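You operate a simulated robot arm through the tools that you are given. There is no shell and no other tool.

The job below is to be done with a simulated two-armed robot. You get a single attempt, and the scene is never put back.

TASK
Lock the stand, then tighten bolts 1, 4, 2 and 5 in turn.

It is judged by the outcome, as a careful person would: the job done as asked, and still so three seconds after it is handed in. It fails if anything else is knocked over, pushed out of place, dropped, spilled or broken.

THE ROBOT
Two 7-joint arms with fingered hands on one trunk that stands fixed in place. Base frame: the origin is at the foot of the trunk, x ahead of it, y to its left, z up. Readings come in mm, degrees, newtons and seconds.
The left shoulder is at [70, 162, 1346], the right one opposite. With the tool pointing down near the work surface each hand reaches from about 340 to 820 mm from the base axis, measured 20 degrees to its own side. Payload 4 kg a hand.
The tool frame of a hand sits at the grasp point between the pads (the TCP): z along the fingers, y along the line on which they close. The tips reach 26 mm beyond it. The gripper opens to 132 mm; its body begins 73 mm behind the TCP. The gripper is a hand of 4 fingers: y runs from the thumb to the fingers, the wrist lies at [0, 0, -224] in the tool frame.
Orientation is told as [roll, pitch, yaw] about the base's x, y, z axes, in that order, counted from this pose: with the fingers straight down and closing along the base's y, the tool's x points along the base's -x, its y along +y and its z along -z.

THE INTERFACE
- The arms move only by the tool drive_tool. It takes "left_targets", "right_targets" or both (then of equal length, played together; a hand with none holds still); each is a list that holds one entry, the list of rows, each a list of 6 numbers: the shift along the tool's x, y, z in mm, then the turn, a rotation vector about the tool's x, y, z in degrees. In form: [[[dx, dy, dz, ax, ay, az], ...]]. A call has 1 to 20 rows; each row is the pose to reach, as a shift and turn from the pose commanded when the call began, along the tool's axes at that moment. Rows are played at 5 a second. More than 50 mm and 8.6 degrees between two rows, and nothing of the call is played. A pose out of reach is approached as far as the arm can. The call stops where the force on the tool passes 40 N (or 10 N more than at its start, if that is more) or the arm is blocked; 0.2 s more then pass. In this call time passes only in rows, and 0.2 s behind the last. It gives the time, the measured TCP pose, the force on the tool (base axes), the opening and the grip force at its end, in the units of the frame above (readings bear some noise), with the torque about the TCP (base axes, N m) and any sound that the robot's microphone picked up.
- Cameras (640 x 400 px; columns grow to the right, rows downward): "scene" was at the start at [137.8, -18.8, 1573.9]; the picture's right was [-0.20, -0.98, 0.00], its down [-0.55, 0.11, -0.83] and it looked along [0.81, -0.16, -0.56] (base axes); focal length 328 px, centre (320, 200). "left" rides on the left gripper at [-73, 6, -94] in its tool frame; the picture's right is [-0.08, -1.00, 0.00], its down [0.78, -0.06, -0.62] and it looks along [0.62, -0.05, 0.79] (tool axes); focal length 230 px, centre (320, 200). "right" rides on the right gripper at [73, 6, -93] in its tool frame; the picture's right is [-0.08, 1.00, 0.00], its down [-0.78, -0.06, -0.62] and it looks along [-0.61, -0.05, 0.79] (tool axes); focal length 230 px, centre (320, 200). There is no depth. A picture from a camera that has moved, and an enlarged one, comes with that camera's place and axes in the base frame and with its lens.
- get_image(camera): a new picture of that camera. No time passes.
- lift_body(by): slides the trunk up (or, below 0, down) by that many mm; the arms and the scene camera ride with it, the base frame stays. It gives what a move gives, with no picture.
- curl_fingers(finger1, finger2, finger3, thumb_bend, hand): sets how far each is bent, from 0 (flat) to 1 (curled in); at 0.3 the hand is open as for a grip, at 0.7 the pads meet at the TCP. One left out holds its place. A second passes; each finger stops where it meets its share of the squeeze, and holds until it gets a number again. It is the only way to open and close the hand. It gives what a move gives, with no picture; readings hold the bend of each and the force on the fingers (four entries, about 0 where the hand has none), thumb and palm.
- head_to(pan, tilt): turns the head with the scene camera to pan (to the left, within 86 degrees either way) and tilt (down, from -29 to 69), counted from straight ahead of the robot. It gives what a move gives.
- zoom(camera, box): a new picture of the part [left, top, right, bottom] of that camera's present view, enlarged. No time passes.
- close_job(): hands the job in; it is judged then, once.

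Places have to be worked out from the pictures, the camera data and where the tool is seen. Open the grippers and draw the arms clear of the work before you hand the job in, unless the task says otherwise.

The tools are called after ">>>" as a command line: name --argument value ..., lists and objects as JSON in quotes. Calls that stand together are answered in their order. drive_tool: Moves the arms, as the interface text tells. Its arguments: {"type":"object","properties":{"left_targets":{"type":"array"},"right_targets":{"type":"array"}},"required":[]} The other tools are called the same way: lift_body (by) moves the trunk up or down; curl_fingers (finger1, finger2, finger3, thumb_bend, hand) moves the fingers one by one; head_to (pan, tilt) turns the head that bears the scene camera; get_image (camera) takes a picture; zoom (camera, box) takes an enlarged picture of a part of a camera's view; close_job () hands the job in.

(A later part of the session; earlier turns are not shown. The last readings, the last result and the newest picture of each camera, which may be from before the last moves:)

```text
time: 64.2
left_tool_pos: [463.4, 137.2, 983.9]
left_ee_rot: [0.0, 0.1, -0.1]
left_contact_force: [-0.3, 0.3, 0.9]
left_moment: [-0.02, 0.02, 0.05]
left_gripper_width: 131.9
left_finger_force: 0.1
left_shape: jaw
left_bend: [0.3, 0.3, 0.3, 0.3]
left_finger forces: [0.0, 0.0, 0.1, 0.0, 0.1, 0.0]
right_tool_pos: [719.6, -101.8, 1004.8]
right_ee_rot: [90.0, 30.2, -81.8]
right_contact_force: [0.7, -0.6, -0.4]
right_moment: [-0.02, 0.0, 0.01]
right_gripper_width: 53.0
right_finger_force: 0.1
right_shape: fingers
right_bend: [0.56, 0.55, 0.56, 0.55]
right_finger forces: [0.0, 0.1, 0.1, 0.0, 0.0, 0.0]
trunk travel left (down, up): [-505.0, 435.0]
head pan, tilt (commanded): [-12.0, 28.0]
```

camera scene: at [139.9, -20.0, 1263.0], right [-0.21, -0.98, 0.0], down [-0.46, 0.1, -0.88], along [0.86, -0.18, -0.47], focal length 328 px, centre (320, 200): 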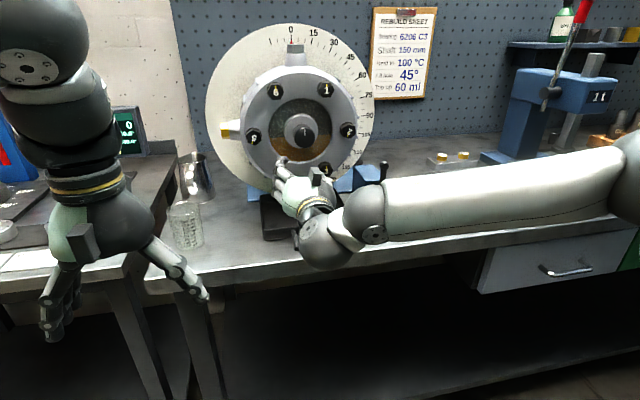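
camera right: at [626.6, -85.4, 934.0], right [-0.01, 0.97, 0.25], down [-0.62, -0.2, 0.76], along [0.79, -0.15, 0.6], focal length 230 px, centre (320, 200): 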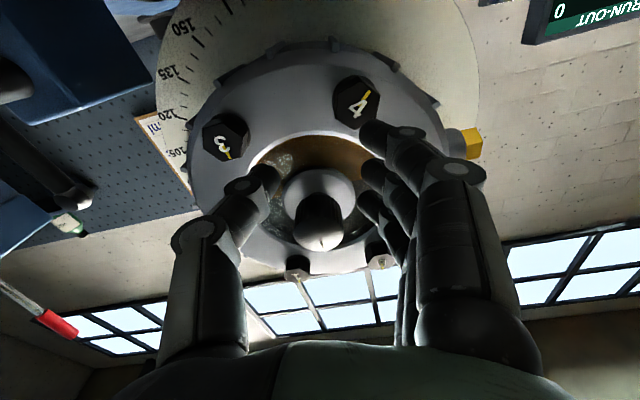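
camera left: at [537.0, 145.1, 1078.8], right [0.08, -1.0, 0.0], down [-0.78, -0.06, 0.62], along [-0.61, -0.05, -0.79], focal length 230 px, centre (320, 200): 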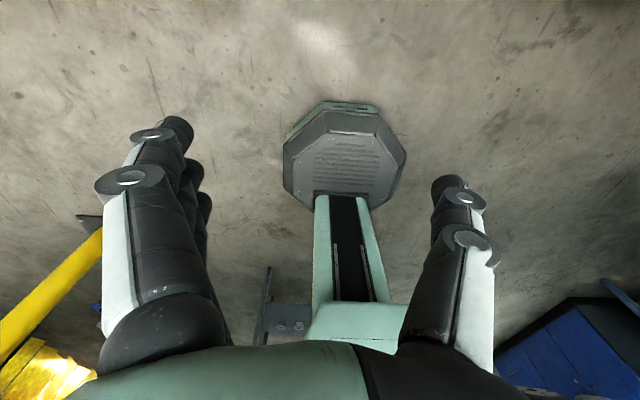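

Roll to +120° works too. Now I'll roll back to -50° in free space, ready to grip bolt 4.

>>> drive_tool --right_targets '[[[0, 0, 0, 0, 0, -8.5], [0, 0, 0, 0, 0, -17], [0, 0, 0, 0, 0, -25.5], [0, 0, 0, 0, 0, -34], [0, 0, 0, 0, 0, -42.5], [0, 0, 0, 0, 0, -51], [0, 0, 0, 0, 0, -59.5], [0, 0, 0, 0, 0, -68], [0, 0, 0, 0, 0, -76.5], [0, 0, 0, 0, 0, -85], [0, 0, 0, 0, 0, -93.5], [0, 0, 0, 0, 0, -102], [0, 0, 0, 0, 0, -110.5], [0, 0, 0, 0, 0, -119], [0, 0, 0, 0, 0, -127.5], [0, 0, 0, 0, 0, -136], [0, 0, 0, 0, 0, -144.5], [0, 0, 0, 0, 0, -153], [0, 0, 0, 0, 0, -161.5], [0, 0, 0, 0, 0, -170]]]'

>>> drive_tool --right_targets '[[[-0.1, 14.6, 11.5, 0, 0, 0], [-0.2, 29.3, 23.3, 0, 0, 0]]]'

>>> get_image --camera "right"

>>> zoom --camera "scene" --box '[220, 110, 400, 270]'

```text
time: 68.4
left_tool_pos: [464.3, 137.2, 985.7]
left_ee_rot: [0.1, 0.0, 0.0]
left_contact_force: [-0.4, 0.0, -0.4]
left_moment: [-0.01, 0.0, 0.02]
left_gripper_width: 131.8
left_finger_force: 0.1
left_shape: jaw
left_bend: [0.3, 0.3, 0.3, 0.3]
left_finger forces: [0.0, 0.0, 0.1, 0.1, 0.0, 0.0]
right_tool_pos: [719.4, -101.9, 1004.2]
right_ee_rot: [-90.1, -39.9, 98.1]
right_contact_force: [0.0, 0.2, -0.3]
right_moment: [-0.01, -0.02, 0.01]
right_gripper_width: 53.0
right_finger_force: 0.0
right_shape: fingers
right_bend: [0.56, 0.55, 0.56, 0.55]
right_finger forces: [0.0, 0.1, 0.1, 0.0, 0.0, 0.0]
trunk travel left (down, up): [-505.0, 435.0]
head pan, tilt (commanded): [-12.0, 28.0]
```

```text
time: 69.0
left_tool_pos: [463.6, 138.3, 985.0]
left_ee_rot: [0.0, 0.0, 0.0]
left_contact_force: [0.2, 0.1, 0.7]
left_moment: [0.02, 0.0, -0.02]
left_gripper_width: 131.9
left_finger_force: 0.0
left_shape: jaw
left_bend: [0.3, 0.3, 0.3, 0.3]
left_finger forces: [0.0, 0.1, 0.0, 0.0, 0.0, 0.0]
right_tool_pos: [738.5, -84.3, 983.9]
right_ee_rot: [-90.0, -39.9, 98.1]
right_contact_force: [0.5, -0.1, 0.3]
right_moment: [0.0, -0.01, 0.0]
right_gripper_width: 53.1
right_finger_force: 0.1
right_shape: fingers
right_bend: [0.56, 0.55, 0.56, 0.55]
right_finger forces: [0.1, 0.0, 0.1, 0.0, 0.0, 0.0]
right hand out of reach, approached as far as the arm can: row 2
trunk travel left (down, up): [-505.0, 435.0]
head pan, tilt (commanded): [-12.0, 28.0]
```

```text
taken
camera right: at [654.2, -151.1, 933.1], right [-0.1, 0.69, -0.71], down [-0.69, 0.47, 0.55], along [0.72, 0.55, 0.43], focal length 230 px, centre (320, 200)
```

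right: 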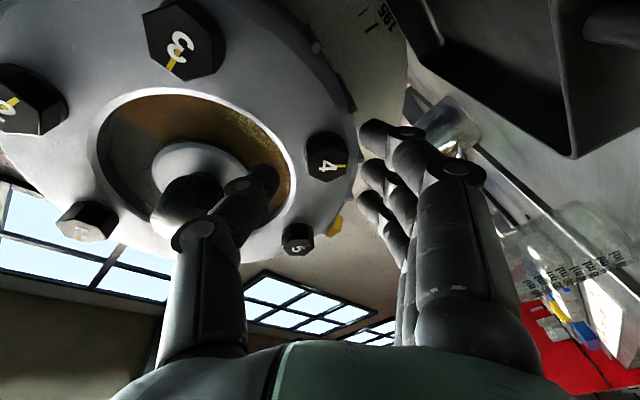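

```text
2.50 times, centred on (310, 190) of scene
camera zoom: at [140.0, -20.3, 1263.0], right [-0.21, -0.98, 0.0], down [-0.46, 0.1, -0.88], along [0.86, -0.18, -0.47], focal length 820 px, centre (345, 225)
```

zoom: 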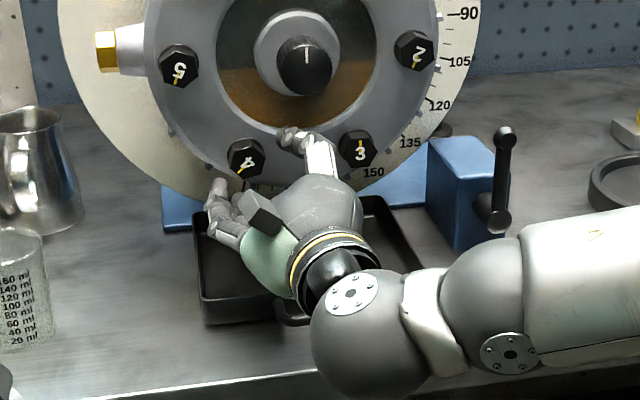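

The limit turns out to be how far inward the wrist itself can be. With 12° of yaw, bolt 4 should be comfortably inside, so I'll add 4° and check alignment with the hand camera.

>>> drive_tool --right_targets '[[[0, 0, 0, -2.57, -3.06, 0]]]'

>>> zoom --camera "right" --box '[230, 90, 430, 250]'

```text
time: 69.4
left_tool_pos: [464.7, 138.4, 985.4]
left_ee_rot: [0.1, 0.1, 0.0]
left_contact_force: [-0.5, -0.2, -0.7]
left_moment: [0.03, -0.02, 0.01]
left_gripper_width: 132.0
left_finger_force: 0.0
left_shape: jaw
left_bend: [0.3, 0.3, 0.3, 0.3]
left_finger forces: [0.1, 0.0, 0.1, 0.1, 0.0, 0.1]
right_tool_pos: [738.5, -85.4, 984.2]
right_ee_rot: [-90.1, -40.2, 102.2]
right_contact_force: [-0.7, -0.9, 0.1]
right_moment: [0.02, 0.0, 0.01]
right_gripper_width: 52.9
right_finger_force: 0.1
right_shape: fingers
right_bend: [0.56, 0.55, 0.56, 0.55]
right_finger forces: [0.0, 0.0, 0.0, 0.1, 0.0, 0.1]
trunk travel left (down, up): [-505.0, 435.0]
head pan, tilt (commanded): [-12.0, 28.0]
```

```text
2.50 times, centred on (330, 170) of right
camera zoom: at [658.5, -156.5, 932.5], right [-0.15, 0.69, -0.71], down [-0.72, 0.42, 0.55], along [0.68, 0.6, 0.43], focal length 575 px, centre (295, 275)
```

zoom: 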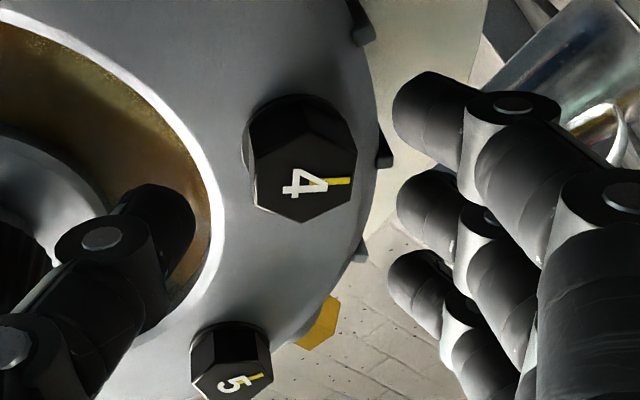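

Bolt 4 is nearly on axis with its flats aligned to the fingers; it's about 3 mm off toward the fingers and 2 mm along tool -x. I'll correct for that and advance 24 mm.

>>> drive_tool --right_targets '[[[-1, 1.5, 6, 0, 0, 0], [-2, 2.9, 13, 0, 0, 0], [-2, 2.9, 19, 0, 0, 0], [-2, 2.9, 24.5, 0, 0, 0]]]'

>>> zoom --camera "right" --box '[230, 90, 430, 250]'

```text
time: 70.4
left_tool_pos: [463.9, 138.3, 985.0]
left_ee_rot: [0.1, -0.1, 0.0]
left_contact_force: [0.3, 0.2, -0.7]
left_moment: [0.01, -0.01, -0.01]
left_gripper_width: 132.0
left_finger_force: 0.0
left_shape: jaw
left_bend: [0.3, 0.3, 0.3, 0.3]
left_finger forces: [0.0, 0.0, 0.1, 0.1, 0.0, 0.0]
right_tool_pos: [757.1, -82.6, 986.5]
right_ee_rot: [-90.0, -40.1, 102.2]
right_contact_force: [0.4, 0.1, 0.6]
right_moment: [-0.01, 0.02, 0.02]
right_gripper_width: 53.0
right_finger_force: 0.0
right_shape: fingers
right_bend: [0.56, 0.55, 0.56, 0.55]
right_finger forces: [0.0, 0.0, 0.1, 0.0, 0.0, 0.0]
right hand out of reach, approached as far as the arm can: row 3, 4
trunk travel left (down, up): [-505.0, 435.0]
head pan, tilt (commanded): [-12.0, 28.0]
```

```text
2.50 times, centred on (330, 170) of right
camera zoom: at [676.7, -153.5, 935.3], right [-0.15, 0.69, -0.71], down [-0.72, 0.42, 0.55], along [0.68, 0.6, 0.43], focal length 575 px, centre (295, 275)
```

zoom: 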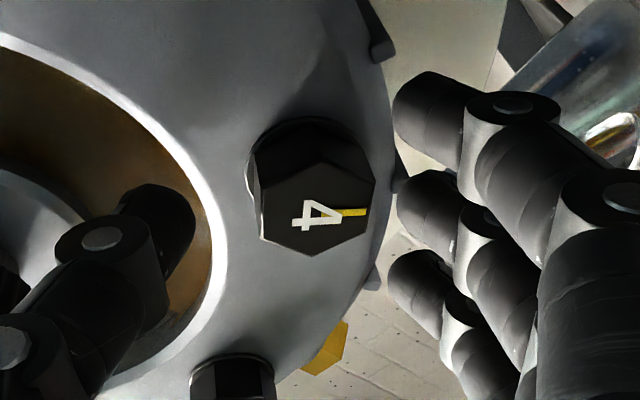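

The arm stops about 6 mm short of the grip depth, so something other than the wrist angle is limiting it. I'll turn the head to look at how the arm is posed.

>>> head_to --pan -50 --tilt 25

>>> get_image --camera "scene"

>>> head_to --pan -80 --tilt 25

>>> get_image --camera "scene"

```text
time: 71.4
left_tool_pos: [465.0, 138.1, 984.6]
left_ee_rot: [0.0, 0.0, 0.0]
left_contact_force: [-0.1, -0.6, 0.2]
left_moment: [0.02, 0.0, 0.02]
left_gripper_width: 131.9
left_finger_force: 0.0
left_shape: jaw
left_bend: [0.3, 0.3, 0.3, 0.3]
left_finger forces: [0.0, 0.0, 0.1, 0.1, 0.1, 0.1]
right_tool_pos: [755.6, -83.2, 988.0]
right_ee_rot: [-90.0, -40.0, 102.2]
right_contact_force: [0.7, -0.2, 1.0]
right_moment: [0.03, -0.01, -0.02]
right_gripper_width: 53.2
right_finger_force: 0.0
right_shape: fingers
right_bend: [0.56, 0.55, 0.56, 0.55]
right_finger forces: [0.0, 0.1, 0.1, 0.0, 0.0, 0.1]
trunk travel left (down, up): [-505.0, 435.0]
head pan, tilt (commanded): [-50.0, 25.0]
```

```text
taken
camera scene: at [110.2, -71.7, 1267.8], right [-0.77, -0.64, 0.0], down [-0.27, 0.32, -0.91], along [0.58, -0.69, -0.42], focal length 328 px, centre (320, 200)
```

scene: 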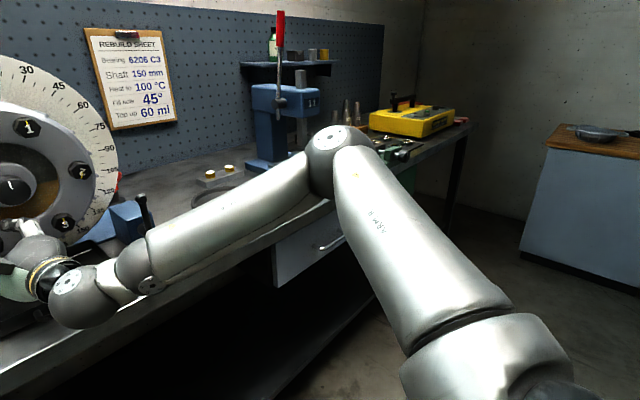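

```text
time: 72.4
left_tool_pos: [464.4, 138.9, 985.5]
left_ee_rot: [0.0, 0.0, 0.0]
left_contact_force: [-0.3, 0.3, 0.8]
left_moment: [-0.03, 0.03, 0.01]
left_gripper_width: 131.8
left_finger_force: 0.1
left_shape: jaw
left_bend: [0.3, 0.3, 0.3, 0.3]
left_finger forces: [0.0, 0.0, 0.0, 0.0, 0.1, 0.0]
right_tool_pos: [756.9, -82.6, 987.8]
right_ee_rot: [-90.0, -40.1, 102.2]
right_contact_force: [0.5, 0.0, -0.6]
right_moment: [-0.02, 0.01, -0.04]
right_gripper_width: 53.3
right_finger_force: 0.0
right_shape: fingers
right_bend: [0.56, 0.55, 0.56, 0.55]
right_finger forces: [0.0, 0.0, 0.1, 0.0, 0.0, 0.0]
trunk travel left (down, up): [-505.0, 435.0]
head pan, tilt (commanded): [-80.0, 25.0]
```

```text
taken
camera scene: at [67.0, -91.9, 1267.8], right [-0.98, -0.17, 0.0], down [-0.07, 0.42, -0.91], along [0.16, -0.89, -0.42], focal length 328 px, centre (320, 200)
```

scene: 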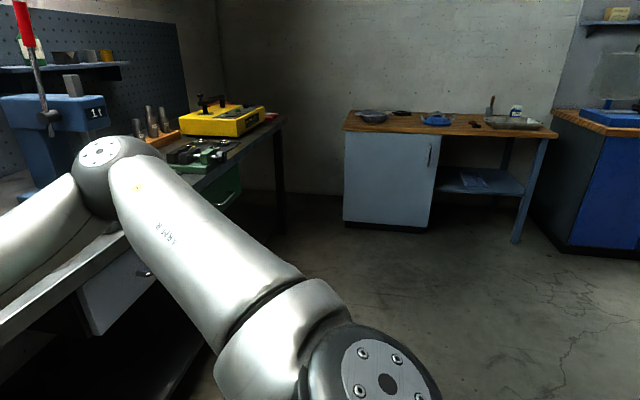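

The arm is in a high-elbow posture (elbow near [313, -347, 1158]), which seems to be what blocks reaching inward. I'll retreat to free space and pitch the hand upward to try to bring the elbow into a lower posture.

>>> drive_tool --right_targets '[[[0, 0, -30, 0, 0, 0], [0, 0, -60, 0, 0, 0], [6.4, -21.5, -92, 0, 0, 0], [12.7, -43, -124.4, 0, 0, 0], [19.1, -64.6, -156.6, 0, 0, 0], [25.4, -86.1, -188.8, 0, 0, 0], [31.8, -107.6, -221, 0, 0, 0]]]'

>>> get_image --camera "scene"

```text
time: 74.0
left_tool_pos: [463.6, 137.2, 985.8]
left_ee_rot: [0.0, 0.0, 0.0]
left_contact_force: [-0.8, -0.3, 0.3]
left_moment: [0.0, 0.01, 0.0]
left_gripper_width: 132.0
left_finger_force: 0.1
left_shape: jaw
left_bend: [0.3, 0.3, 0.3, 0.3]
left_finger forces: [0.1, 0.0, 0.1, 0.0, 0.1, 0.0]
right_tool_pos: [565.5, -215.3, 1047.6]
right_ee_rot: [-90.0, -40.1, 102.3]
right_contact_force: [-0.1, 0.4, 0.1]
right_moment: [0.02, 0.01, -0.01]
right_gripper_width: 53.1
right_finger_force: 0.1
right_shape: fingers
right_bend: [0.56, 0.55, 0.56, 0.55]
right_finger forces: [0.1, 0.0, 0.1, 0.0, 0.0, 0.1]
right hand out of reach, approached as far as the arm can: row 7
trunk travel left (down, up): [-505.0, 435.0]
head pan, tilt (commanded): [-80.0, 25.0]
```

```text
taken
camera scene: at [66.0, -92.5, 1267.8], right [-0.98, -0.17, 0.0], down [-0.07, 0.42, -0.91], along [0.16, -0.89, -0.42], focal length 328 px, centre (320, 200)
```

scene: 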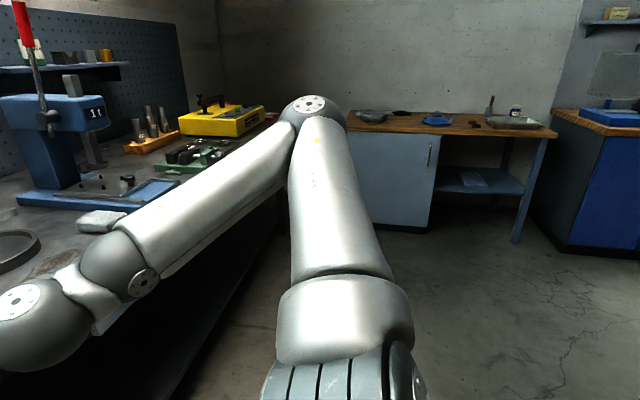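

>>> drive_tool --right_targets '[[[0, 0, 0, 5.6, -4.7, -1.6], [0, 0, 0, 11.2, -9.4, -3.1], [0, 0, 0, 16.8, -14.1, -4.7], [0, 0, 0, 22.5, -18.9, -6.2], [0, 0, 0, 28.1, -23.6, -7.8], [0, 0, 0, 33.7, -28.3, -9.4]]]'

>>> get_image --camera "scene"

```text
time: 75.4
left_tool_pos: [463.7, 137.5, 985.0]
left_ee_rot: [0.0, 0.0, 0.0]
left_contact_force: [0.0, 0.0, -0.5]
left_moment: [0.03, -0.03, 0.02]
left_gripper_width: 131.8
left_finger_force: 0.0
left_shape: jaw
left_bend: [0.3, 0.3, 0.3, 0.3]
left_finger forces: [0.0, 0.1, 0.1, 0.1, 0.1, 0.1]
right_tool_pos: [564.0, -268.7, 1121.2]
right_ee_rot: [-135.7, -19.8, 127.4]
right_contact_force: [-0.8, 0.4, 0.5]
right_moment: [-0.01, -0.01, -0.01]
right_gripper_width: 53.0
right_finger_force: 0.0
right_shape: fingers
right_bend: [0.56, 0.55, 0.56, 0.55]
right_finger forces: [0.0, 0.1, 0.0, 0.0, 0.0, 0.1]
right hand out of reach, approached as far as the arm can: row 4, 5, 6
trunk travel left (down, up): [-505.0, 435.0]
head pan, tilt (commanded): [-80.0, 25.0]
```

```text
taken
camera scene: at [66.5, -92.4, 1267.8], right [-0.98, -0.17, 0.0], down [-0.07, 0.42, -0.91], along [0.16, -0.89, -0.42], focal length 328 px, centre (320, 200)
```

scene: 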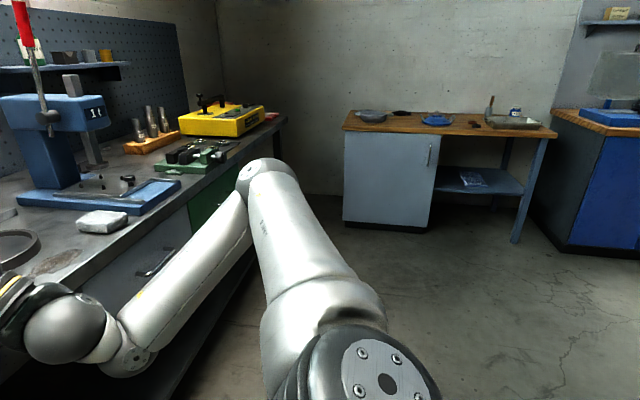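

>>> drive_tool --right_targets '[[[9, 22.9, -32.6, 0, 0, 0], [18, 45.8, -65.1, 0, 0, 0], [26.9, 68.6, -97.7, 0, 0, 0], [35.9, 91.5, -130.2, 0, 0, 0], [44.9, 114.4, -162.8, 0, 0, 0]]]'

>>> get_image --camera "scene"

```text
time: 76.6
left_tool_pos: [463.2, 137.7, 985.6]
left_ee_rot: [-0.1, 0.0, 0.0]
left_contact_force: [-0.1, -0.2, -0.5]
left_moment: [0.01, -0.01, -0.02]
left_gripper_width: 132.0
left_finger_force: 0.0
left_shape: jaw
left_bend: [0.3, 0.3, 0.3, 0.3]
left_finger forces: [0.0, 0.0, 0.0, 0.0, 0.1, 0.0]
right_tool_pos: [487.3, -339.6, 1052.5]
right_ee_rot: [-135.8, -20.1, 127.5]
right_contact_force: [-1.5, 0.3, 0.3]
right_moment: [0.0, 0.02, 0.0]
right_gripper_width: 53.3
right_finger_force: 0.0
right_shape: fingers
right_bend: [0.56, 0.55, 0.56, 0.55]
right_finger forces: [0.0, 0.0, 0.0, 0.1, 0.1, 0.0]
right hand out of reach, approached as far as the arm can: row 1, 2, 3, 4, 5
trunk travel left (down, up): [-505.0, 435.0]
head pan, tilt (commanded): [-80.0, 25.0]
```

```text
taken
camera scene: at [66.1, -92.4, 1267.9], right [-0.98, -0.17, 0.0], down [-0.07, 0.42, -0.91], along [0.16, -0.89, -0.42], focal length 328 px, centre (320, 200)
```

scene: 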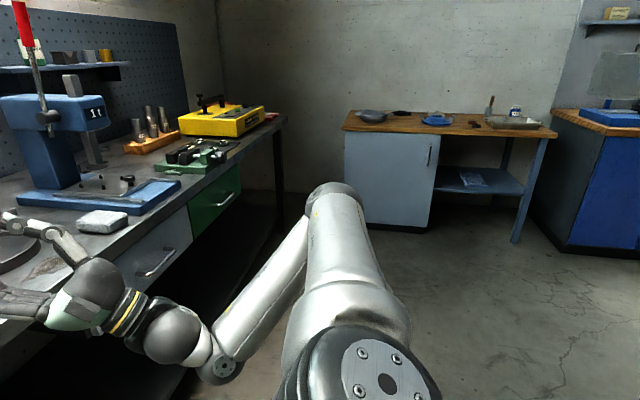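

The elbow is coming down and out. I'll keep lowering the hand and bring it slightly inward to continue the change of posture.

>>> drive_tool --right_targets '[[[3.4, 32.4, -22.4, 0, 0, 0], [6.7, 64.9, -44.7, 0, 0, 0], [10, 97.3, -67, 0, 0, 0], [13.4, 129.7, -89.4, 0, 0, 0]]]'

>>> get_image --camera "scene"

```text
time: 77.6
left_tool_pos: [464.1, 137.3, 984.9]
left_ee_rot: [0.0, 0.0, 0.0]
left_contact_force: [-0.2, -0.3, 0.2]
left_moment: [0.01, -0.02, 0.02]
left_gripper_width: 131.9
left_finger_force: 0.1
left_shape: jaw
left_bend: [0.3, 0.3, 0.3, 0.3]
left_finger forces: [0.0, 0.0, 0.0, 0.0, 0.0, 0.0]
right_tool_pos: [448.5, -359.0, 1027.1]
right_ee_rot: [-136.6, -20.1, 127.2]
right_contact_force: [-0.5, 0.4, 0.3]
right_moment: [0.01, 0.0, -0.01]
right_gripper_width: 53.2
right_finger_force: 0.0
right_shape: fingers
right_bend: [0.56, 0.55, 0.56, 0.55]
right_finger forces: [0.0, 0.1, 0.1, 0.0, 0.0, 0.0]
right hand out of reach, approached as far as the arm can: row 1, 2, 3, 4
trunk travel left (down, up): [-505.0, 435.0]
head pan, tilt (commanded): [-80.0, 25.0]
```

```text
taken
camera scene: at [66.5, -92.2, 1267.8], right [-0.98, -0.17, 0.0], down [-0.07, 0.42, -0.91], along [0.16, -0.89, -0.42], focal length 328 px, centre (320, 200)
```

scene: 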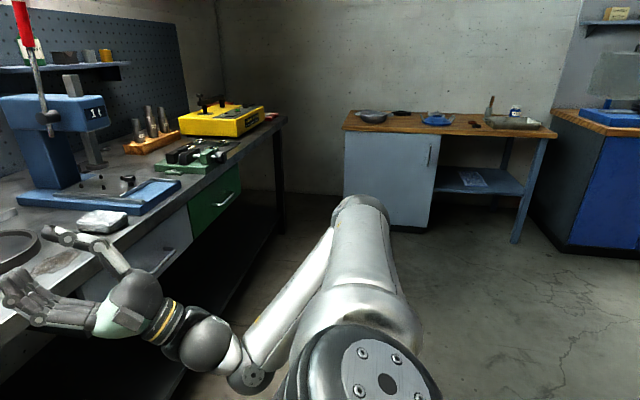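

The elbow is now straight out to the side. I'll raise the trunk back up 320 mm so there's free space below the shoulder, and then bring the hand down in front with a forward-pointing pose, so the elbow drops.

>>> lift_body --by 320

>>> get_image --camera "scene"

```text
time: 80.8
left_tool_pos: [463.4, 137.8, 1305.2]
left_ee_rot: [0.0, 0.1, 0.1]
left_contact_force: [-0.3, 0.2, -0.2]
left_moment: [0.0, -0.01, -0.01]
left_gripper_width: 132.1
left_finger_force: 0.1
left_shape: jaw
left_bend: [0.3, 0.3, 0.3, 0.3]
left_finger forces: [0.0, 0.1, 0.1, 0.0, 0.0, 0.0]
right_tool_pos: [449.8, -358.3, 1346.9]
right_ee_rot: [-136.8, -19.9, 127.2]
right_contact_force: [0.0, 0.8, 0.0]
right_moment: [-0.01, -0.01, 0.02]
right_gripper_width: 53.1
right_finger_force: 0.1
right_shape: fingers
right_bend: [0.56, 0.55, 0.56, 0.55]
right_finger forces: [0.1, 0.0, 0.0, 0.0, 0.0, 0.0]
trunk travel left (down, up): [-825.0, 115.0]
head pan, tilt (commanded): [-80.0, 25.0]
```

```text
taken
camera scene: at [66.9, -92.1, 1587.8], right [-0.98, -0.17, 0.0], down [-0.07, 0.42, -0.91], along [0.16, -0.89, -0.42], focal length 328 px, centre (320, 200)
```

scene: 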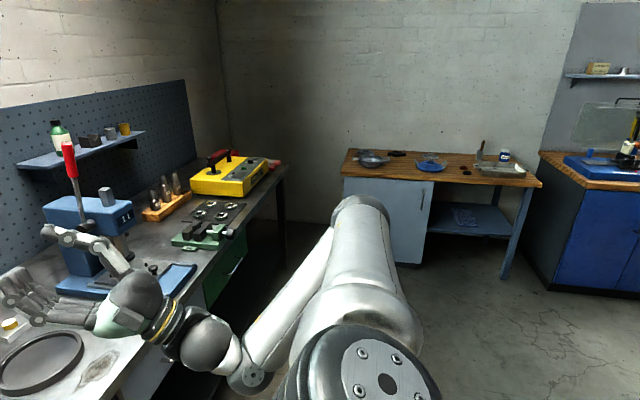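

Now I'll rotate the hand back to level (pointing forward) while bringing it down to about [520, -400, 1150].

>>> drive_tool --right_targets '[[[19.8, 18.8, -13.6, -3.78, 5.37, 0.71], [39.5, 37.5, -27.3, -7.55, 10.74, 1.42], [59.3, 56.3, -40.9, -11.33, 16.11, 2.13], [79.1, 75, -54.5, -15.1, 21.49, 2.83], [98.9, 93.8, -68.1, -18.88, 26.86, 3.54], [118.6, 112.5, -81.8, -22.65, 32.23, 4.25], [138.4, 131.3, -95.4, -26.43, 37.6, 4.96]]]'

>>> get_image --camera "scene"

```text
time: 82.4
left_tool_pos: [465.0, 138.0, 1305.3]
left_ee_rot: [0.0, 0.0, 0.0]
left_contact_force: [0.2, 0.5, 0.7]
left_moment: [0.02, 0.01, 0.0]
left_gripper_width: 131.8
left_finger_force: 0.0
left_shape: jaw
left_bend: [0.3, 0.3, 0.3, 0.3]
left_finger forces: [0.0, 0.0, 0.0, 0.0, 0.0, 0.0]
right_tool_pos: [519.8, -400.5, 1147.4]
right_ee_rot: [-89.6, -40.1, 90.0]
right_contact_force: [0.1, -0.6, -0.6]
right_moment: [-0.01, -0.03, 0.01]
right_gripper_width: 52.9
right_finger_force: 0.0
right_shape: fingers
right_bend: [0.56, 0.55, 0.56, 0.55]
right_finger forces: [0.1, 0.0, 0.0, 0.2, 0.0, 0.0]
trunk travel left (down, up): [-825.0, 115.0]
head pan, tilt (commanded): [-80.0, 25.0]
```

```text
taken
camera scene: at [67.3, -92.2, 1587.8], right [-0.98, -0.17, 0.0], down [-0.07, 0.42, -0.91], along [0.16, -0.89, -0.42], focal length 328 px, centre (320, 200)
```

scene: 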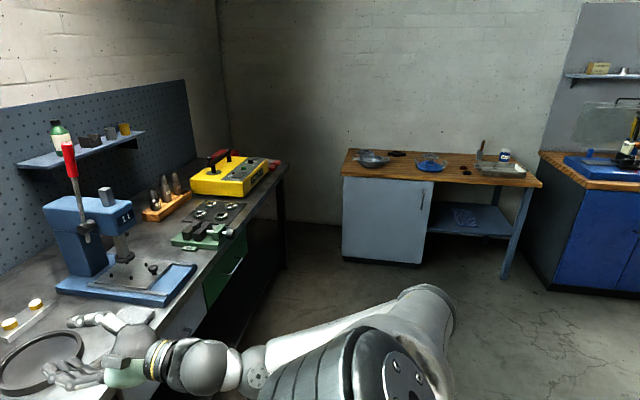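

The elbow has dropped below the shoulder. I'll continue bringing the hand forward and inward in this new posture.

>>> drive_tool --right_targets '[[[-7.2, 28.8, 20, 0, 0, 0], [-14.4, 57.5, 40, 0, 0, 0], [-21.6, 86.3, 60, 0, 0, 0], [-28.8, 115, 80, 0, 0, 0], [-36, 143.8, 100, 0, 0, 0]]]'

>>> get_image --camera "scene"

```text
time: 83.6
left_tool_pos: [466.0, 140.3, 1305.6]
left_ee_rot: [0.0, 0.2, 0.0]
left_contact_force: [0.5, 0.8, -0.5]
left_moment: [-0.04, -0.01, -0.04]
left_gripper_width: 131.9
left_finger_force: 0.0
left_shape: jaw
left_bend: [0.3, 0.3, 0.3, 0.3]
left_finger forces: [0.1, 0.0, 0.0, 0.1, 0.1, 0.0]
right_tool_pos: [618.0, -277.7, 1061.0]
right_ee_rot: [-89.7, -40.1, 90.0]
right_contact_force: [0.3, 0.6, 0.2]
right_moment: [0.02, -0.01, -0.01]
right_gripper_width: 52.8
right_finger_force: 0.1
right_shape: fingers
right_bend: [0.56, 0.55, 0.56, 0.55]
right_finger forces: [0.1, 0.0, 0.0, 0.0, 0.0, 0.0]
trunk travel left (down, up): [-825.0, 115.0]
head pan, tilt (commanded): [-80.0, 25.0]
```

```text
taken
camera scene: at [68.3, -90.9, 1587.9], right [-0.98, -0.17, 0.0], down [-0.07, 0.42, -0.91], along [0.16, -0.89, -0.42], focal length 328 px, centre (320, 200)
```

scene: 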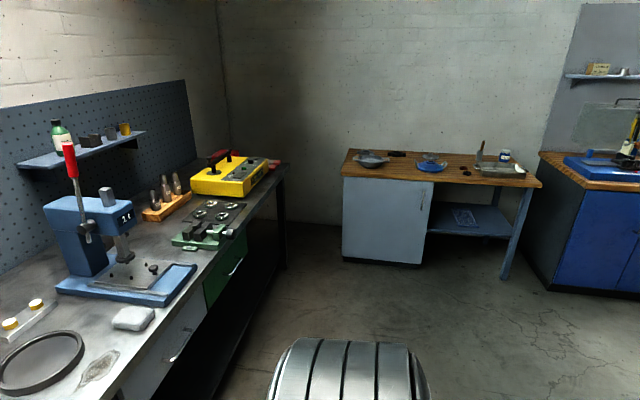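

The elbow is now low and the arm moved freely. I'll head to the pre-grip position in front of bolt 4 and turn the head back to watch.

>>> drive_tool --right_targets '[[[-17.9, 31.9, 13, 0, 0, 0], [-35.7, 63.7, 27, 0, 0, 0], [-53.6, 95.6, 41, 0, 0, 0], [-71.5, 127.5, 55, 0, 0, 0], [-89.3, 159.3, 68, 0, 0, 0], [-107.2, 191.2, 82, 0, 0, 0]]]'

>>> head_to --pan -12 --tilt 40

>>> get_image --camera "scene"

>>> get_image --camera "right"

```text
time: 85.0
left_tool_pos: [465.5, 138.7, 1304.3]
left_ee_rot: [-0.1, 0.1, -0.1]
left_contact_force: [-0.1, -0.1, -0.6]
left_moment: [-0.01, 0.03, 0.01]
left_gripper_width: 131.8
left_finger_force: 0.2
left_shape: jaw
left_bend: [0.3, 0.3, 0.3, 0.3]
left_finger forces: [0.0, 0.1, 0.0, 0.0, 0.0, 0.0]
right_tool_pos: [700.8, -72.0, 984.6]
right_ee_rot: [-89.8, -40.0, 90.0]
right_contact_force: [-0.8, 0.3, 0.6]
right_moment: [0.01, -0.02, 0.03]
right_gripper_width: 53.1
right_finger_force: 0.0
right_shape: fingers
right_bend: [0.56, 0.55, 0.56, 0.55]
right_finger forces: [0.0, 0.0, 0.1, 0.1, 0.0, 0.0]
trunk travel left (down, up): [-825.0, 115.0]
head pan, tilt (commanded): [-80.0, 25.0]
```

```text
time: 86.3
left_tool_pos: [464.8, 138.6, 1303.8]
left_ee_rot: [0.0, 0.0, -0.1]
left_contact_force: [0.0, -0.8, 0.6]
left_moment: [-0.03, 0.01, 0.02]
left_gripper_width: 132.0
left_finger_force: 0.0
left_shape: jaw
left_bend: [0.3, 0.3, 0.3, 0.3]
left_finger forces: [0.1, 0.0, 0.0, 0.1, 0.1, 0.1]
right_tool_pos: [699.4, -73.7, 985.1]
right_ee_rot: [-89.9, -40.0, 90.0]
right_contact_force: [0.1, 0.0, 0.3]
right_moment: [0.0, -0.04, -0.02]
right_gripper_width: 53.1
right_finger_force: 0.0
right_shape: fingers
right_bend: [0.56, 0.55, 0.56, 0.55]
right_finger forces: [0.1, 0.0, 0.0, 0.0, 0.1, 0.1]
trunk travel left (down, up): [-825.0, 115.0]
head pan, tilt (commanded): [-12.0, 40.0]
```

```text
taken
camera scene: at [134.0, -19.1, 1564.5], right [-0.21, -0.98, 0.0], down [-0.63, 0.13, -0.77], along [0.75, -0.16, -0.64], focal length 328 px, centre (320, 200)
```

scene: 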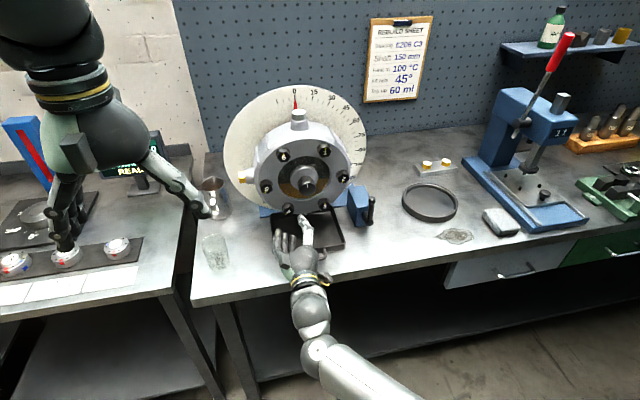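

```text
taken
camera right: at [606.4, -126.5, 932.8], right [0.0, 0.7, -0.71], down [-0.62, 0.56, 0.55], along [0.79, 0.44, 0.43], focal length 230 px, centre (320, 200)
```

right: 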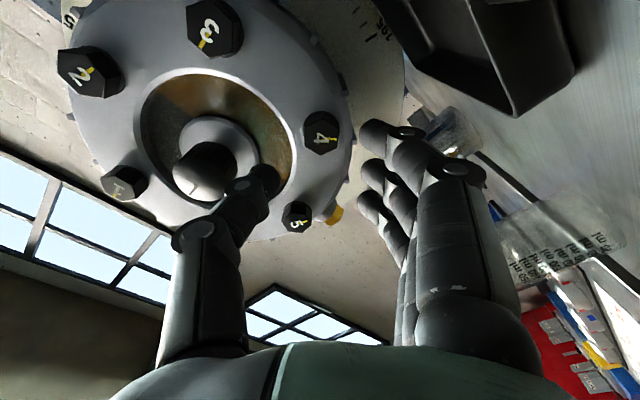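

The arm now comes in straight from the front. I'll test the roll range here (up to +94°) before gripping.

>>> drive_tool --right_targets '[[[0, 0, 0, 0, 0, 8.4], [0, 0, 0, 0, 0, 16.8], [0, 0, 0, 0, 0, 25.2], [0, 0, 0, 0, 0, 33.6], [0, 0, 0, 0, 0, 42], [0, 0, 0, 0, 0, 50.4], [0, 0, 0, 0, 0, 58.8], [0, 0, 0, 0, 0, 67.2], [0, 0, 0, 0, 0, 75.6], [0, 0, 0, 0, 0, 84], [0, 0, 0, 0, 0, 92.4], [0, 0, 0, 0, 0, 100.8], [0, 0, 0, 0, 0, 109.2], [0, 0, 0, 0, 0, 117.6], [0, 0, 0, 0, 0, 126], [0, 0, 0, 0, 0, 134.4], [0, 0, 0, 0, 0, 142.8], [0, 0, 0, 0, 0, 151.2], [0, 0, 0, 0, 0, 159.6]]]'

>>> get_image --camera "scene"

```text
time: 90.5
left_tool_pos: [464.3, 138.5, 1304.3]
left_ee_rot: [0.0, 0.1, 0.0]
left_contact_force: [-0.6, 0.2, -0.7]
left_moment: [0.03, 0.02, -0.01]
left_gripper_width: 131.9
left_finger_force: 0.2
left_shape: jaw
left_bend: [0.3, 0.3, 0.3, 0.3]
left_finger forces: [0.1, 0.1, 0.0, 0.0, 0.0, 0.0]
right_tool_pos: [698.8, -113.1, 966.3]
right_ee_rot: [89.4, 14.5, -90.5]
right_contact_force: [0.9, 0.3, 0.4]
right_moment: [0.04, 0.01, 0.04]
right_gripper_width: 52.6
right_finger_force: 0.1
right_shape: fingers
right_bend: [0.56, 0.55, 0.56, 0.55]
right_finger forces: [0.0, 0.1, 0.2, 0.1, 0.0, 0.0]
trunk travel left (down, up): [-825.0, 115.0]
head pan, tilt (commanded): [-12.0, 40.0]
stopped in row 19 (right hand): the arm was blocked; the commanded pose is now the measured one
```

```text
taken
camera scene: at [134.1, -18.8, 1564.5], right [-0.21, -0.98, 0.0], down [-0.63, 0.13, -0.77], along [0.75, -0.16, -0.64], focal length 328 px, centre (320, 200)
```

scene: 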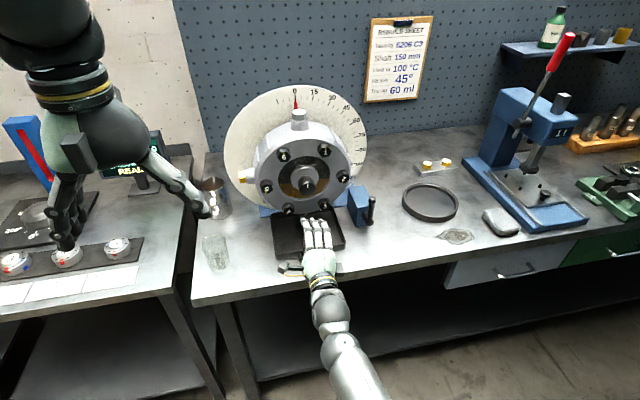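

The roll stalled near +104° with the hand displaced about 40 mm, and no contact force, so that looks like a joint limit. I'll roll back in two steps and correct the position to see where the usable range is.

>>> drive_tool --right_targets '[[[0, 0, 0, 0, 0, -8], [0, 0, 0, 0, 0, -16], [0, 0, 0, 0, 0, -24], [0, 0, 0, 0, 0, -32], [0, 0, 0, 0, 0, -40]]]'

>>> drive_tool --right_targets '[[[10, 5, 0, 0, 0, 0], [20, 10, 0, 0, 0, 0], [30, 15, 0, 0, 0, 0]]]'

>>> get_image --camera "scene"

```text
time: 91.8
left_tool_pos: [464.1, 137.5, 1304.9]
left_ee_rot: [0.0, 0.0, 0.1]
left_contact_force: [-0.2, 0.3, -0.4]
left_moment: [0.0, 0.02, 0.02]
left_gripper_width: 131.9
left_finger_force: 0.0
left_shape: jaw
left_bend: [0.3, 0.3, 0.3, 0.3]
left_finger forces: [0.1, 0.1, 0.0, 0.0, 0.0, 0.0]
right_tool_pos: [698.4, -112.4, 966.2]
right_ee_rot: [89.3, -25.5, -89.9]
right_contact_force: [-0.1, -0.6, 0.0]
right_moment: [0.0, -0.02, -0.02]
right_gripper_width: 53.2
right_finger_force: 0.0
right_shape: fingers
right_bend: [0.56, 0.55, 0.56, 0.55]
right_finger forces: [0.1, 0.0, 0.1, 0.1, 0.1, 0.0]
trunk travel left (down, up): [-825.0, 115.0]
head pan, tilt (commanded): [-12.0, 40.0]
```

```text
time: 92.5
left_tool_pos: [464.7, 139.1, 1305.7]
left_ee_rot: [-0.1, 0.1, 0.0]
left_contact_force: [0.1, -0.4, 0.4]
left_moment: [0.04, 0.03, 0.0]
left_gripper_width: 131.8
left_finger_force: 0.0
left_shape: jaw
left_bend: [0.3, 0.3, 0.3, 0.3]
left_finger forces: [0.1, 0.0, 0.0, 0.1, 0.1, 0.0]
right_tool_pos: [695.9, -77.7, 967.8]
right_ee_rot: [89.4, -25.4, -89.8]
right_contact_force: [0.7, 0.1, 0.0]
right_moment: [0.0, 0.01, 0.01]
right_gripper_width: 53.0
right_finger_force: 0.1
right_shape: fingers
right_bend: [0.56, 0.55, 0.56, 0.55]
right_finger forces: [0.0, 0.1, 0.1, 0.1, 0.0, 0.0]
trunk travel left (down, up): [-825.0, 115.0]
head pan, tilt (commanded): [-12.0, 40.0]
```

```text
taken
camera scene: at [134.1, -18.5, 1564.5], right [-0.21, -0.98, 0.0], down [-0.63, 0.13, -0.77], along [0.75, -0.16, -0.64], focal length 328 px, centre (320, 200)
```

scene: 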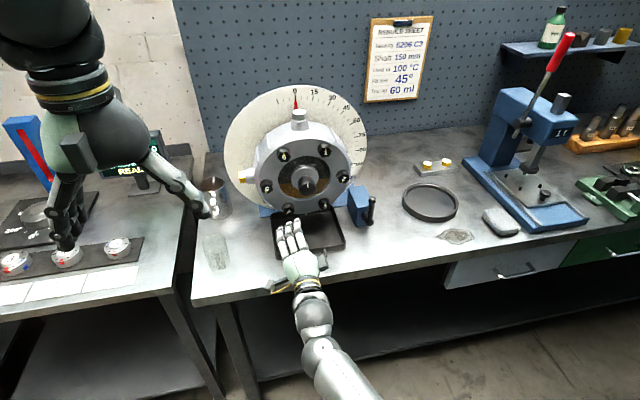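

At roll +64° the hand moves freely. I'll return to bolt 4's axis here and probe the roll upward again in small steps.

>>> drive_tool --right_targets '[[[-2.6, 17, 0, 0, 0, 0], [-2.6, 17, 0, 0, 0, 8], [-2.6, 17, 0, 0, 0, 16], [-2.6, 17, 0, 0, 0, 24]]]'

>>> drive_tool --right_targets '[[[0, 0, 0, 0, 0, 6], [0, 0, 0, 0, 0, 12], [0, 0, 0, 0, 0, 18]]]'

```text
time: 93.5
left_tool_pos: [465.0, 137.7, 1305.0]
left_ee_rot: [0.1, -0.1, 0.0]
left_contact_force: [-0.2, 0.0, -0.7]
left_moment: [-0.01, 0.02, 0.02]
left_gripper_width: 131.9
left_finger_force: 0.1
left_shape: jaw
left_bend: [0.3, 0.3, 0.3, 0.3]
left_finger forces: [0.0, 0.0, 0.0, 0.0, 0.1, 0.0]
right_tool_pos: [697.0, -81.6, 980.8]
right_ee_rot: [89.4, -2.4, -90.4]
right_contact_force: [0.3, 0.1, -0.2]
right_moment: [0.0, 0.01, -0.03]
right_gripper_width: 53.0
right_finger_force: 0.0
right_shape: fingers
right_bend: [0.56, 0.55, 0.56, 0.55]
right_finger forces: [0.0, 0.0, 0.0, 0.0, 0.0, 0.0]
trunk travel left (down, up): [-825.0, 115.0]
head pan, tilt (commanded): [-12.0, 40.0]
```

```text
time: 94.5
left_tool_pos: [463.9, 137.8, 1304.8]
left_ee_rot: [0.0, 0.0, -0.1]
left_contact_force: [-0.2, -0.6, 0.5]
left_moment: [-0.01, 0.0, -0.02]
left_gripper_width: 131.6
left_finger_force: 0.1
left_shape: jaw
left_bend: [0.3, 0.3, 0.3, 0.3]
left_finger forces: [0.1, 0.0, 0.0, 0.0, 0.0, 0.1]
right_tool_pos: [697.0, -104.5, 970.3]
right_ee_rot: [89.1, 12.2, -90.7]
right_contact_force: [0.6, 0.9, 0.4]
right_moment: [0.0, 0.01, 0.0]
right_gripper_width: 53.2
right_finger_force: 0.1
right_shape: fingers
right_bend: [0.56, 0.55, 0.56, 0.55]
right_finger forces: [0.0, 0.1, 0.0, 0.1, 0.1, 0.0]
trunk travel left (down, up): [-825.0, 115.0]
head pan, tilt (commanded): [-12.0, 40.0]
stopped in row 3 (right hand): the arm was blocked; the commanded pose is now the measured one
```

The usable roll tops out near +85° in this posture. Bolt 4's flats also line up at -110°, so I'll roll back to check that side, which would allow a full turn ending near +40°.

>>> drive_tool --right_targets '[[[0, 0, 0, 0, 0, -8.5], [0, 0, 0, 0, 0, -17], [4, 1, 0, 0, 0, -25.5], [10, 2, 0, 0, 0, -34], [16, 3, 1, 0, 0, -42.5], [22, 4, 1, 0, 0, -51], [28, 5, 2, 0, 0, -59.5], [34, 6.5, 2, 0, 0, -68], [34, 6.5, 2, 0, 0, -76.5], [34, 6.5, 2, 0, 0, -85], [34, 6.5, 2, 0, 0, -93.5], [34, 6.5, 2, 0, 0, -102], [34, 6.5, 2, 0, 0, -110.5], [34, 6.5, 2, 0, 0, -119], [34, 6.5, 2, 0, 0, -127.5], [34, 6.5, 2, 0, 0, -136], [34, 6.5, 2, 0, 0, -144.5], [34, 6.5, 2, 0, 0, -153], [34, 6.5, 2, 0, 0, -161.5], [34, 6.5, 2, 0, 0, -170]]]'

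>>> drive_tool --right_targets '[[[0, 0, 0, 0, 0, -8.4], [0, 0, 0, 0, 0, -16.8], [0, 0, 0, 0, 0, -25.2], [0, 0, 0, 0, 0, -33.6], [0, 0, 0, 0, 0, -42]]]'

>>> get_image --camera "scene"

```text
time: 98.8
left_tool_pos: [464.2, 138.0, 1304.2]
left_ee_rot: [-0.1, 0.0, 0.0]
left_contact_force: [0.5, 0.5, 0.4]
left_moment: [-0.01, -0.01, 0.0]
left_gripper_width: 132.0
left_finger_force: 0.0
left_shape: jaw
left_bend: [0.3, 0.3, 0.3, 0.3]
left_finger forces: [0.0, 0.0, 0.0, 0.0, 0.0, 0.0]
right_tool_pos: [700.2, -70.6, 983.3]
right_ee_rot: [-89.1, -22.3, 89.3]
right_contact_force: [0.1, -0.5, -0.1]
right_moment: [-0.01, 0.04, 0.02]
right_gripper_width: 53.0
right_finger_force: 0.0
right_shape: fingers
right_bend: [0.56, 0.55, 0.56, 0.55]
right_finger forces: [0.0, 0.2, 0.0, 0.0, 0.1, 0.1]
trunk travel left (down, up): [-825.0, 115.0]
head pan, tilt (commanded): [-12.0, 40.0]
```

```text
time: 100.0
left_tool_pos: [465.5, 138.5, 1304.7]
left_ee_rot: [0.0, 0.0, 0.0]
left_contact_force: [-0.7, 0.5, -0.2]
left_moment: [0.03, 0.0, -0.06]
left_gripper_width: 131.9
left_finger_force: 0.2
left_shape: jaw
left_bend: [0.3, 0.3, 0.3, 0.3]
left_finger forces: [0.0, 0.1, 0.0, 0.0, 0.1, 0.1]
right_tool_pos: [699.0, -71.6, 983.4]
right_ee_rot: [-89.0, 19.7, 89.9]
right_contact_force: [-0.5, -0.4, 0.1]
right_moment: [0.02, 0.01, -0.04]
right_gripper_width: 53.2
right_finger_force: 0.0
right_shape: fingers
right_bend: [0.56, 0.55, 0.56, 0.55]
right_finger forces: [0.1, 0.0, 0.0, 0.0, 0.0, 0.0]
trunk travel left (down, up): [-825.0, 115.0]
head pan, tilt (commanded): [-12.0, 40.0]
```

```text
taken
camera scene: at [134.3, -19.0, 1564.5], right [-0.21, -0.98, 0.0], down [-0.63, 0.13, -0.77], along [0.75, -0.16, -0.64], focal length 328 px, centre (320, 200)
```

scene: 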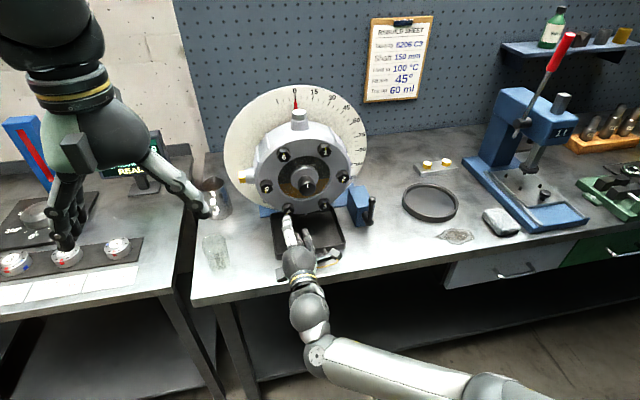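

Roll -110° is reachable with no drift. I'll correct the 1° tilt and advance to x≈740 to check alignment with bolt 4.

>>> drive_tool --right_targets '[[[0, 0, 14, 0.5, 0, 0], [0, 0, 28, 1, -0.06, 0], [0, 0, 40, 1, -0.06, 0]]]'

>>> zoom --camera "right" --box '[230, 90, 430, 250]'

```text
time: 100.8
left_tool_pos: [464.3, 137.9, 1304.4]
left_ee_rot: [0.0, 0.0, 0.1]
left_contact_force: [-0.8, -1.0, 0.0]
left_moment: [-0.03, 0.0, -0.01]
left_gripper_width: 131.8
left_finger_force: 0.1
left_shape: jaw
left_bend: [0.3, 0.3, 0.3, 0.3]
left_finger forces: [0.1, 0.0, 0.0, 0.0, 0.0, 0.1]
right_tool_pos: [739.2, -71.3, 983.7]
right_ee_rot: [-90.1, 19.6, 89.8]
right_contact_force: [-0.4, 0.3, -0.1]
right_moment: [0.04, 0.0, 0.01]
right_gripper_width: 52.9
right_finger_force: 0.0
right_shape: fingers
right_bend: [0.56, 0.55, 0.56, 0.55]
right_finger forces: [0.0, 0.0, 0.0, 0.0, 0.0, 0.1]
trunk travel left (down, up): [-825.0, 115.0]
head pan, tilt (commanded): [-12.0, 40.0]
```

```text
2.50 times, centred on (330, 170) of right
camera zoom: at [646.4, -142.1, 1002.2], right [0.0, -0.26, -0.97], down [-0.62, 0.76, -0.21], along [0.79, 0.59, -0.16], focal length 575 px, centre (295, 275)
```

zoom: 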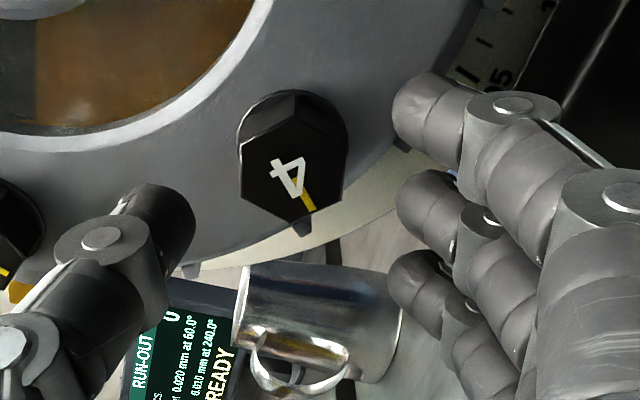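

Bolt 4 is centred on the tool axis with its flats facing the thumb and fingers. I'll advance 26 mm and close the thumb and middle finger.

>>> drive_tool --right_targets '[[[0, 0, 9, 0, 0, 0], [0, 0, 18, 0, 0, 0], [0, 0, 23, 0, 0, 0], [0, 0, 26, 0, 0, 0]]]'

>>> curl_fingers --hand "right" --finger2 0.75 --thumb_bend 0.75

>>> zoom --camera "right" --box '[230, 90, 430, 250]'

```text
time: 101.8
left_tool_pos: [464.1, 138.8, 1305.3]
left_ee_rot: [0.0, 0.0, -0.1]
left_contact_force: [-0.2, -0.4, -1.2]
left_moment: [-0.03, 0.03, -0.03]
left_gripper_width: 131.9
left_finger_force: 0.1
left_shape: jaw
left_bend: [0.3, 0.3, 0.3, 0.3]
left_finger forces: [0.0, 0.0, 0.0, 0.0, 0.0, 0.0]
right_tool_pos: [765.2, -70.6, 981.6]
right_ee_rot: [-90.1, 19.7, 89.9]
right_contact_force: [0.3, -0.3, 0.0]
right_moment: [0.05, 0.01, 0.03]
right_gripper_width: 53.0
right_finger_force: 0.1
right_shape: fingers
right_bend: [0.56, 0.55, 0.56, 0.55]
right_finger forces: [0.0, 0.1, 0.0, 0.1, 0.0, 0.0]
trunk travel left (down, up): [-825.0, 115.0]
head pan, tilt (commanded): [-12.0, 40.0]
```

```text
time: 102.8
left_tool_pos: [463.8, 139.5, 1304.8]
left_ee_rot: [0.1, 0.0, 0.0]
left_contact_force: [-0.7, 0.4, 0.3]
left_moment: [0.0, -0.01, 0.02]
left_gripper_width: 132.0
left_finger_force: 0.0
left_shape: jaw
left_bend: [0.3, 0.3, 0.3, 0.3]
left_finger forces: [0.1, 0.1, 0.0, 0.0, 0.0, 0.0]
right_tool_pos: [766.5, -70.7, 983.9]
right_ee_rot: [-90.2, 19.5, 90.0]
right_contact_force: [7.3, 3.7, 8.5]
right_moment: [0.01, -0.07, 0.0]
right_gripper_width: 41.5
right_finger_force: 12.0
right_shape: fingers
right_bend: [0.56, 0.65, 0.56, 0.66]
right_finger forces: [0.1, 7.6, 0.0, 0.1, 16.3, 0.0]
trunk travel left (down, up): [-825.0, 115.0]
head pan, tilt (commanded): [-12.0, 40.0]
```

```text
2.50 times, centred on (330, 170) of right
camera zoom: at [673.0, -142.0, 1002.3], right [0.0, -0.26, -0.97], down [-0.62, 0.76, -0.21], along [0.79, 0.59, -0.16], focal length 575 px, centre (295, 275)
```

zoom: 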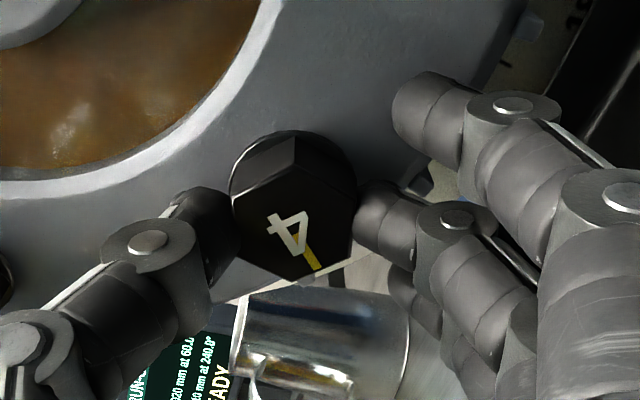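

It's a solid, symmetric grip, the same as on bolt 1. I'll turn clockwise 96°.

>>> drive_tool --right_targets '[[[0, 0, 0, 0, 0, 5], [0, 0, 0, 0, 0, 11], [0, 0, 0, 0, 0, 17], [0, 0, 0, 0, 0, 23], [0, 0, 0, 0, 0, 29], [0, 0, 0, 0, 0, 35], [0, 0, 0, 0, 0, 41], [0, 0, 0, 0, 0, 47], [0, 0, 0, 0, 0, 53], [0, 0, 0, 0, 0, 59], [0, 0, 0, 0, 0, 65], [0, 0, 0, 0, 0, 71], [0, 0, 0, 0, 0, 77], [0, 0, 0, 0, 0, 83], [0, 0, 0, 0, 0, 89], [0, 0, 0, 0, 0, 95]]]'

>>> zoom --camera "right" --box '[230, 90, 430, 250]'

>>> zoom --camera "scene" --box '[220, 90, 380, 250]'

```text
time: 106.2
left_tool_pos: [465.1, 138.0, 1305.6]
left_ee_rot: [0.1, 0.0, 0.0]
left_contact_force: [0.1, -0.3, 0.1]
left_moment: [-0.01, -0.02, 0.02]
left_gripper_width: 131.9
left_finger_force: 0.2
left_shape: jaw
left_bend: [0.3, 0.3, 0.3, 0.3]
left_finger forces: [0.1, 0.0, 0.1, 0.0, 0.1, 0.0]
right_tool_pos: [765.4, -71.6, 984.1]
right_ee_rot: [-90.4, -75.4, 90.3]
right_contact_force: [7.2, 0.2, 12.3]
right_moment: [-0.01, -0.25, 0.04]
right_gripper_width: 40.9
right_finger_force: 11.2
right_shape: fingers
right_bend: [0.56, 0.65, 0.56, 0.67]
right_finger forces: [0.0, 10.0, 0.0, 0.0, 12.4, 0.0]
trunk travel left (down, up): [-825.0, 115.0]
head pan, tilt (commanded): [-12.0, 40.0]
```

```text
2.50 times, centred on (330, 170) of right
camera zoom: at [672.7, -85.1, 910.8], right [0.0, 0.98, -0.17], down [-0.62, 0.14, 0.77], along [0.79, 0.11, 0.61], focal length 575 px, centre (295, 275)
```

zoom: 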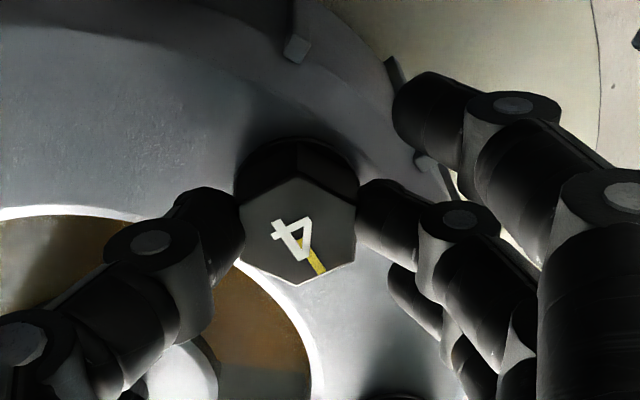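

```text
2.50 times, centred on (300, 170) of scene
camera zoom: at [133.3, -18.7, 1564.6], right [-0.21, -0.98, 0.0], down [-0.63, 0.13, -0.77], along [0.75, -0.16, -0.64], focal length 820 px, centre (370, 275)
```

zoom: 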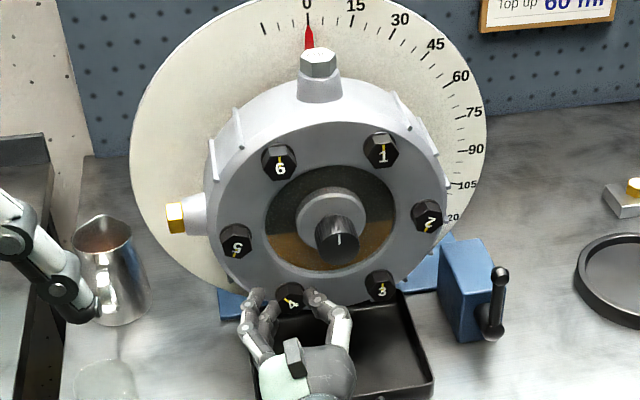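

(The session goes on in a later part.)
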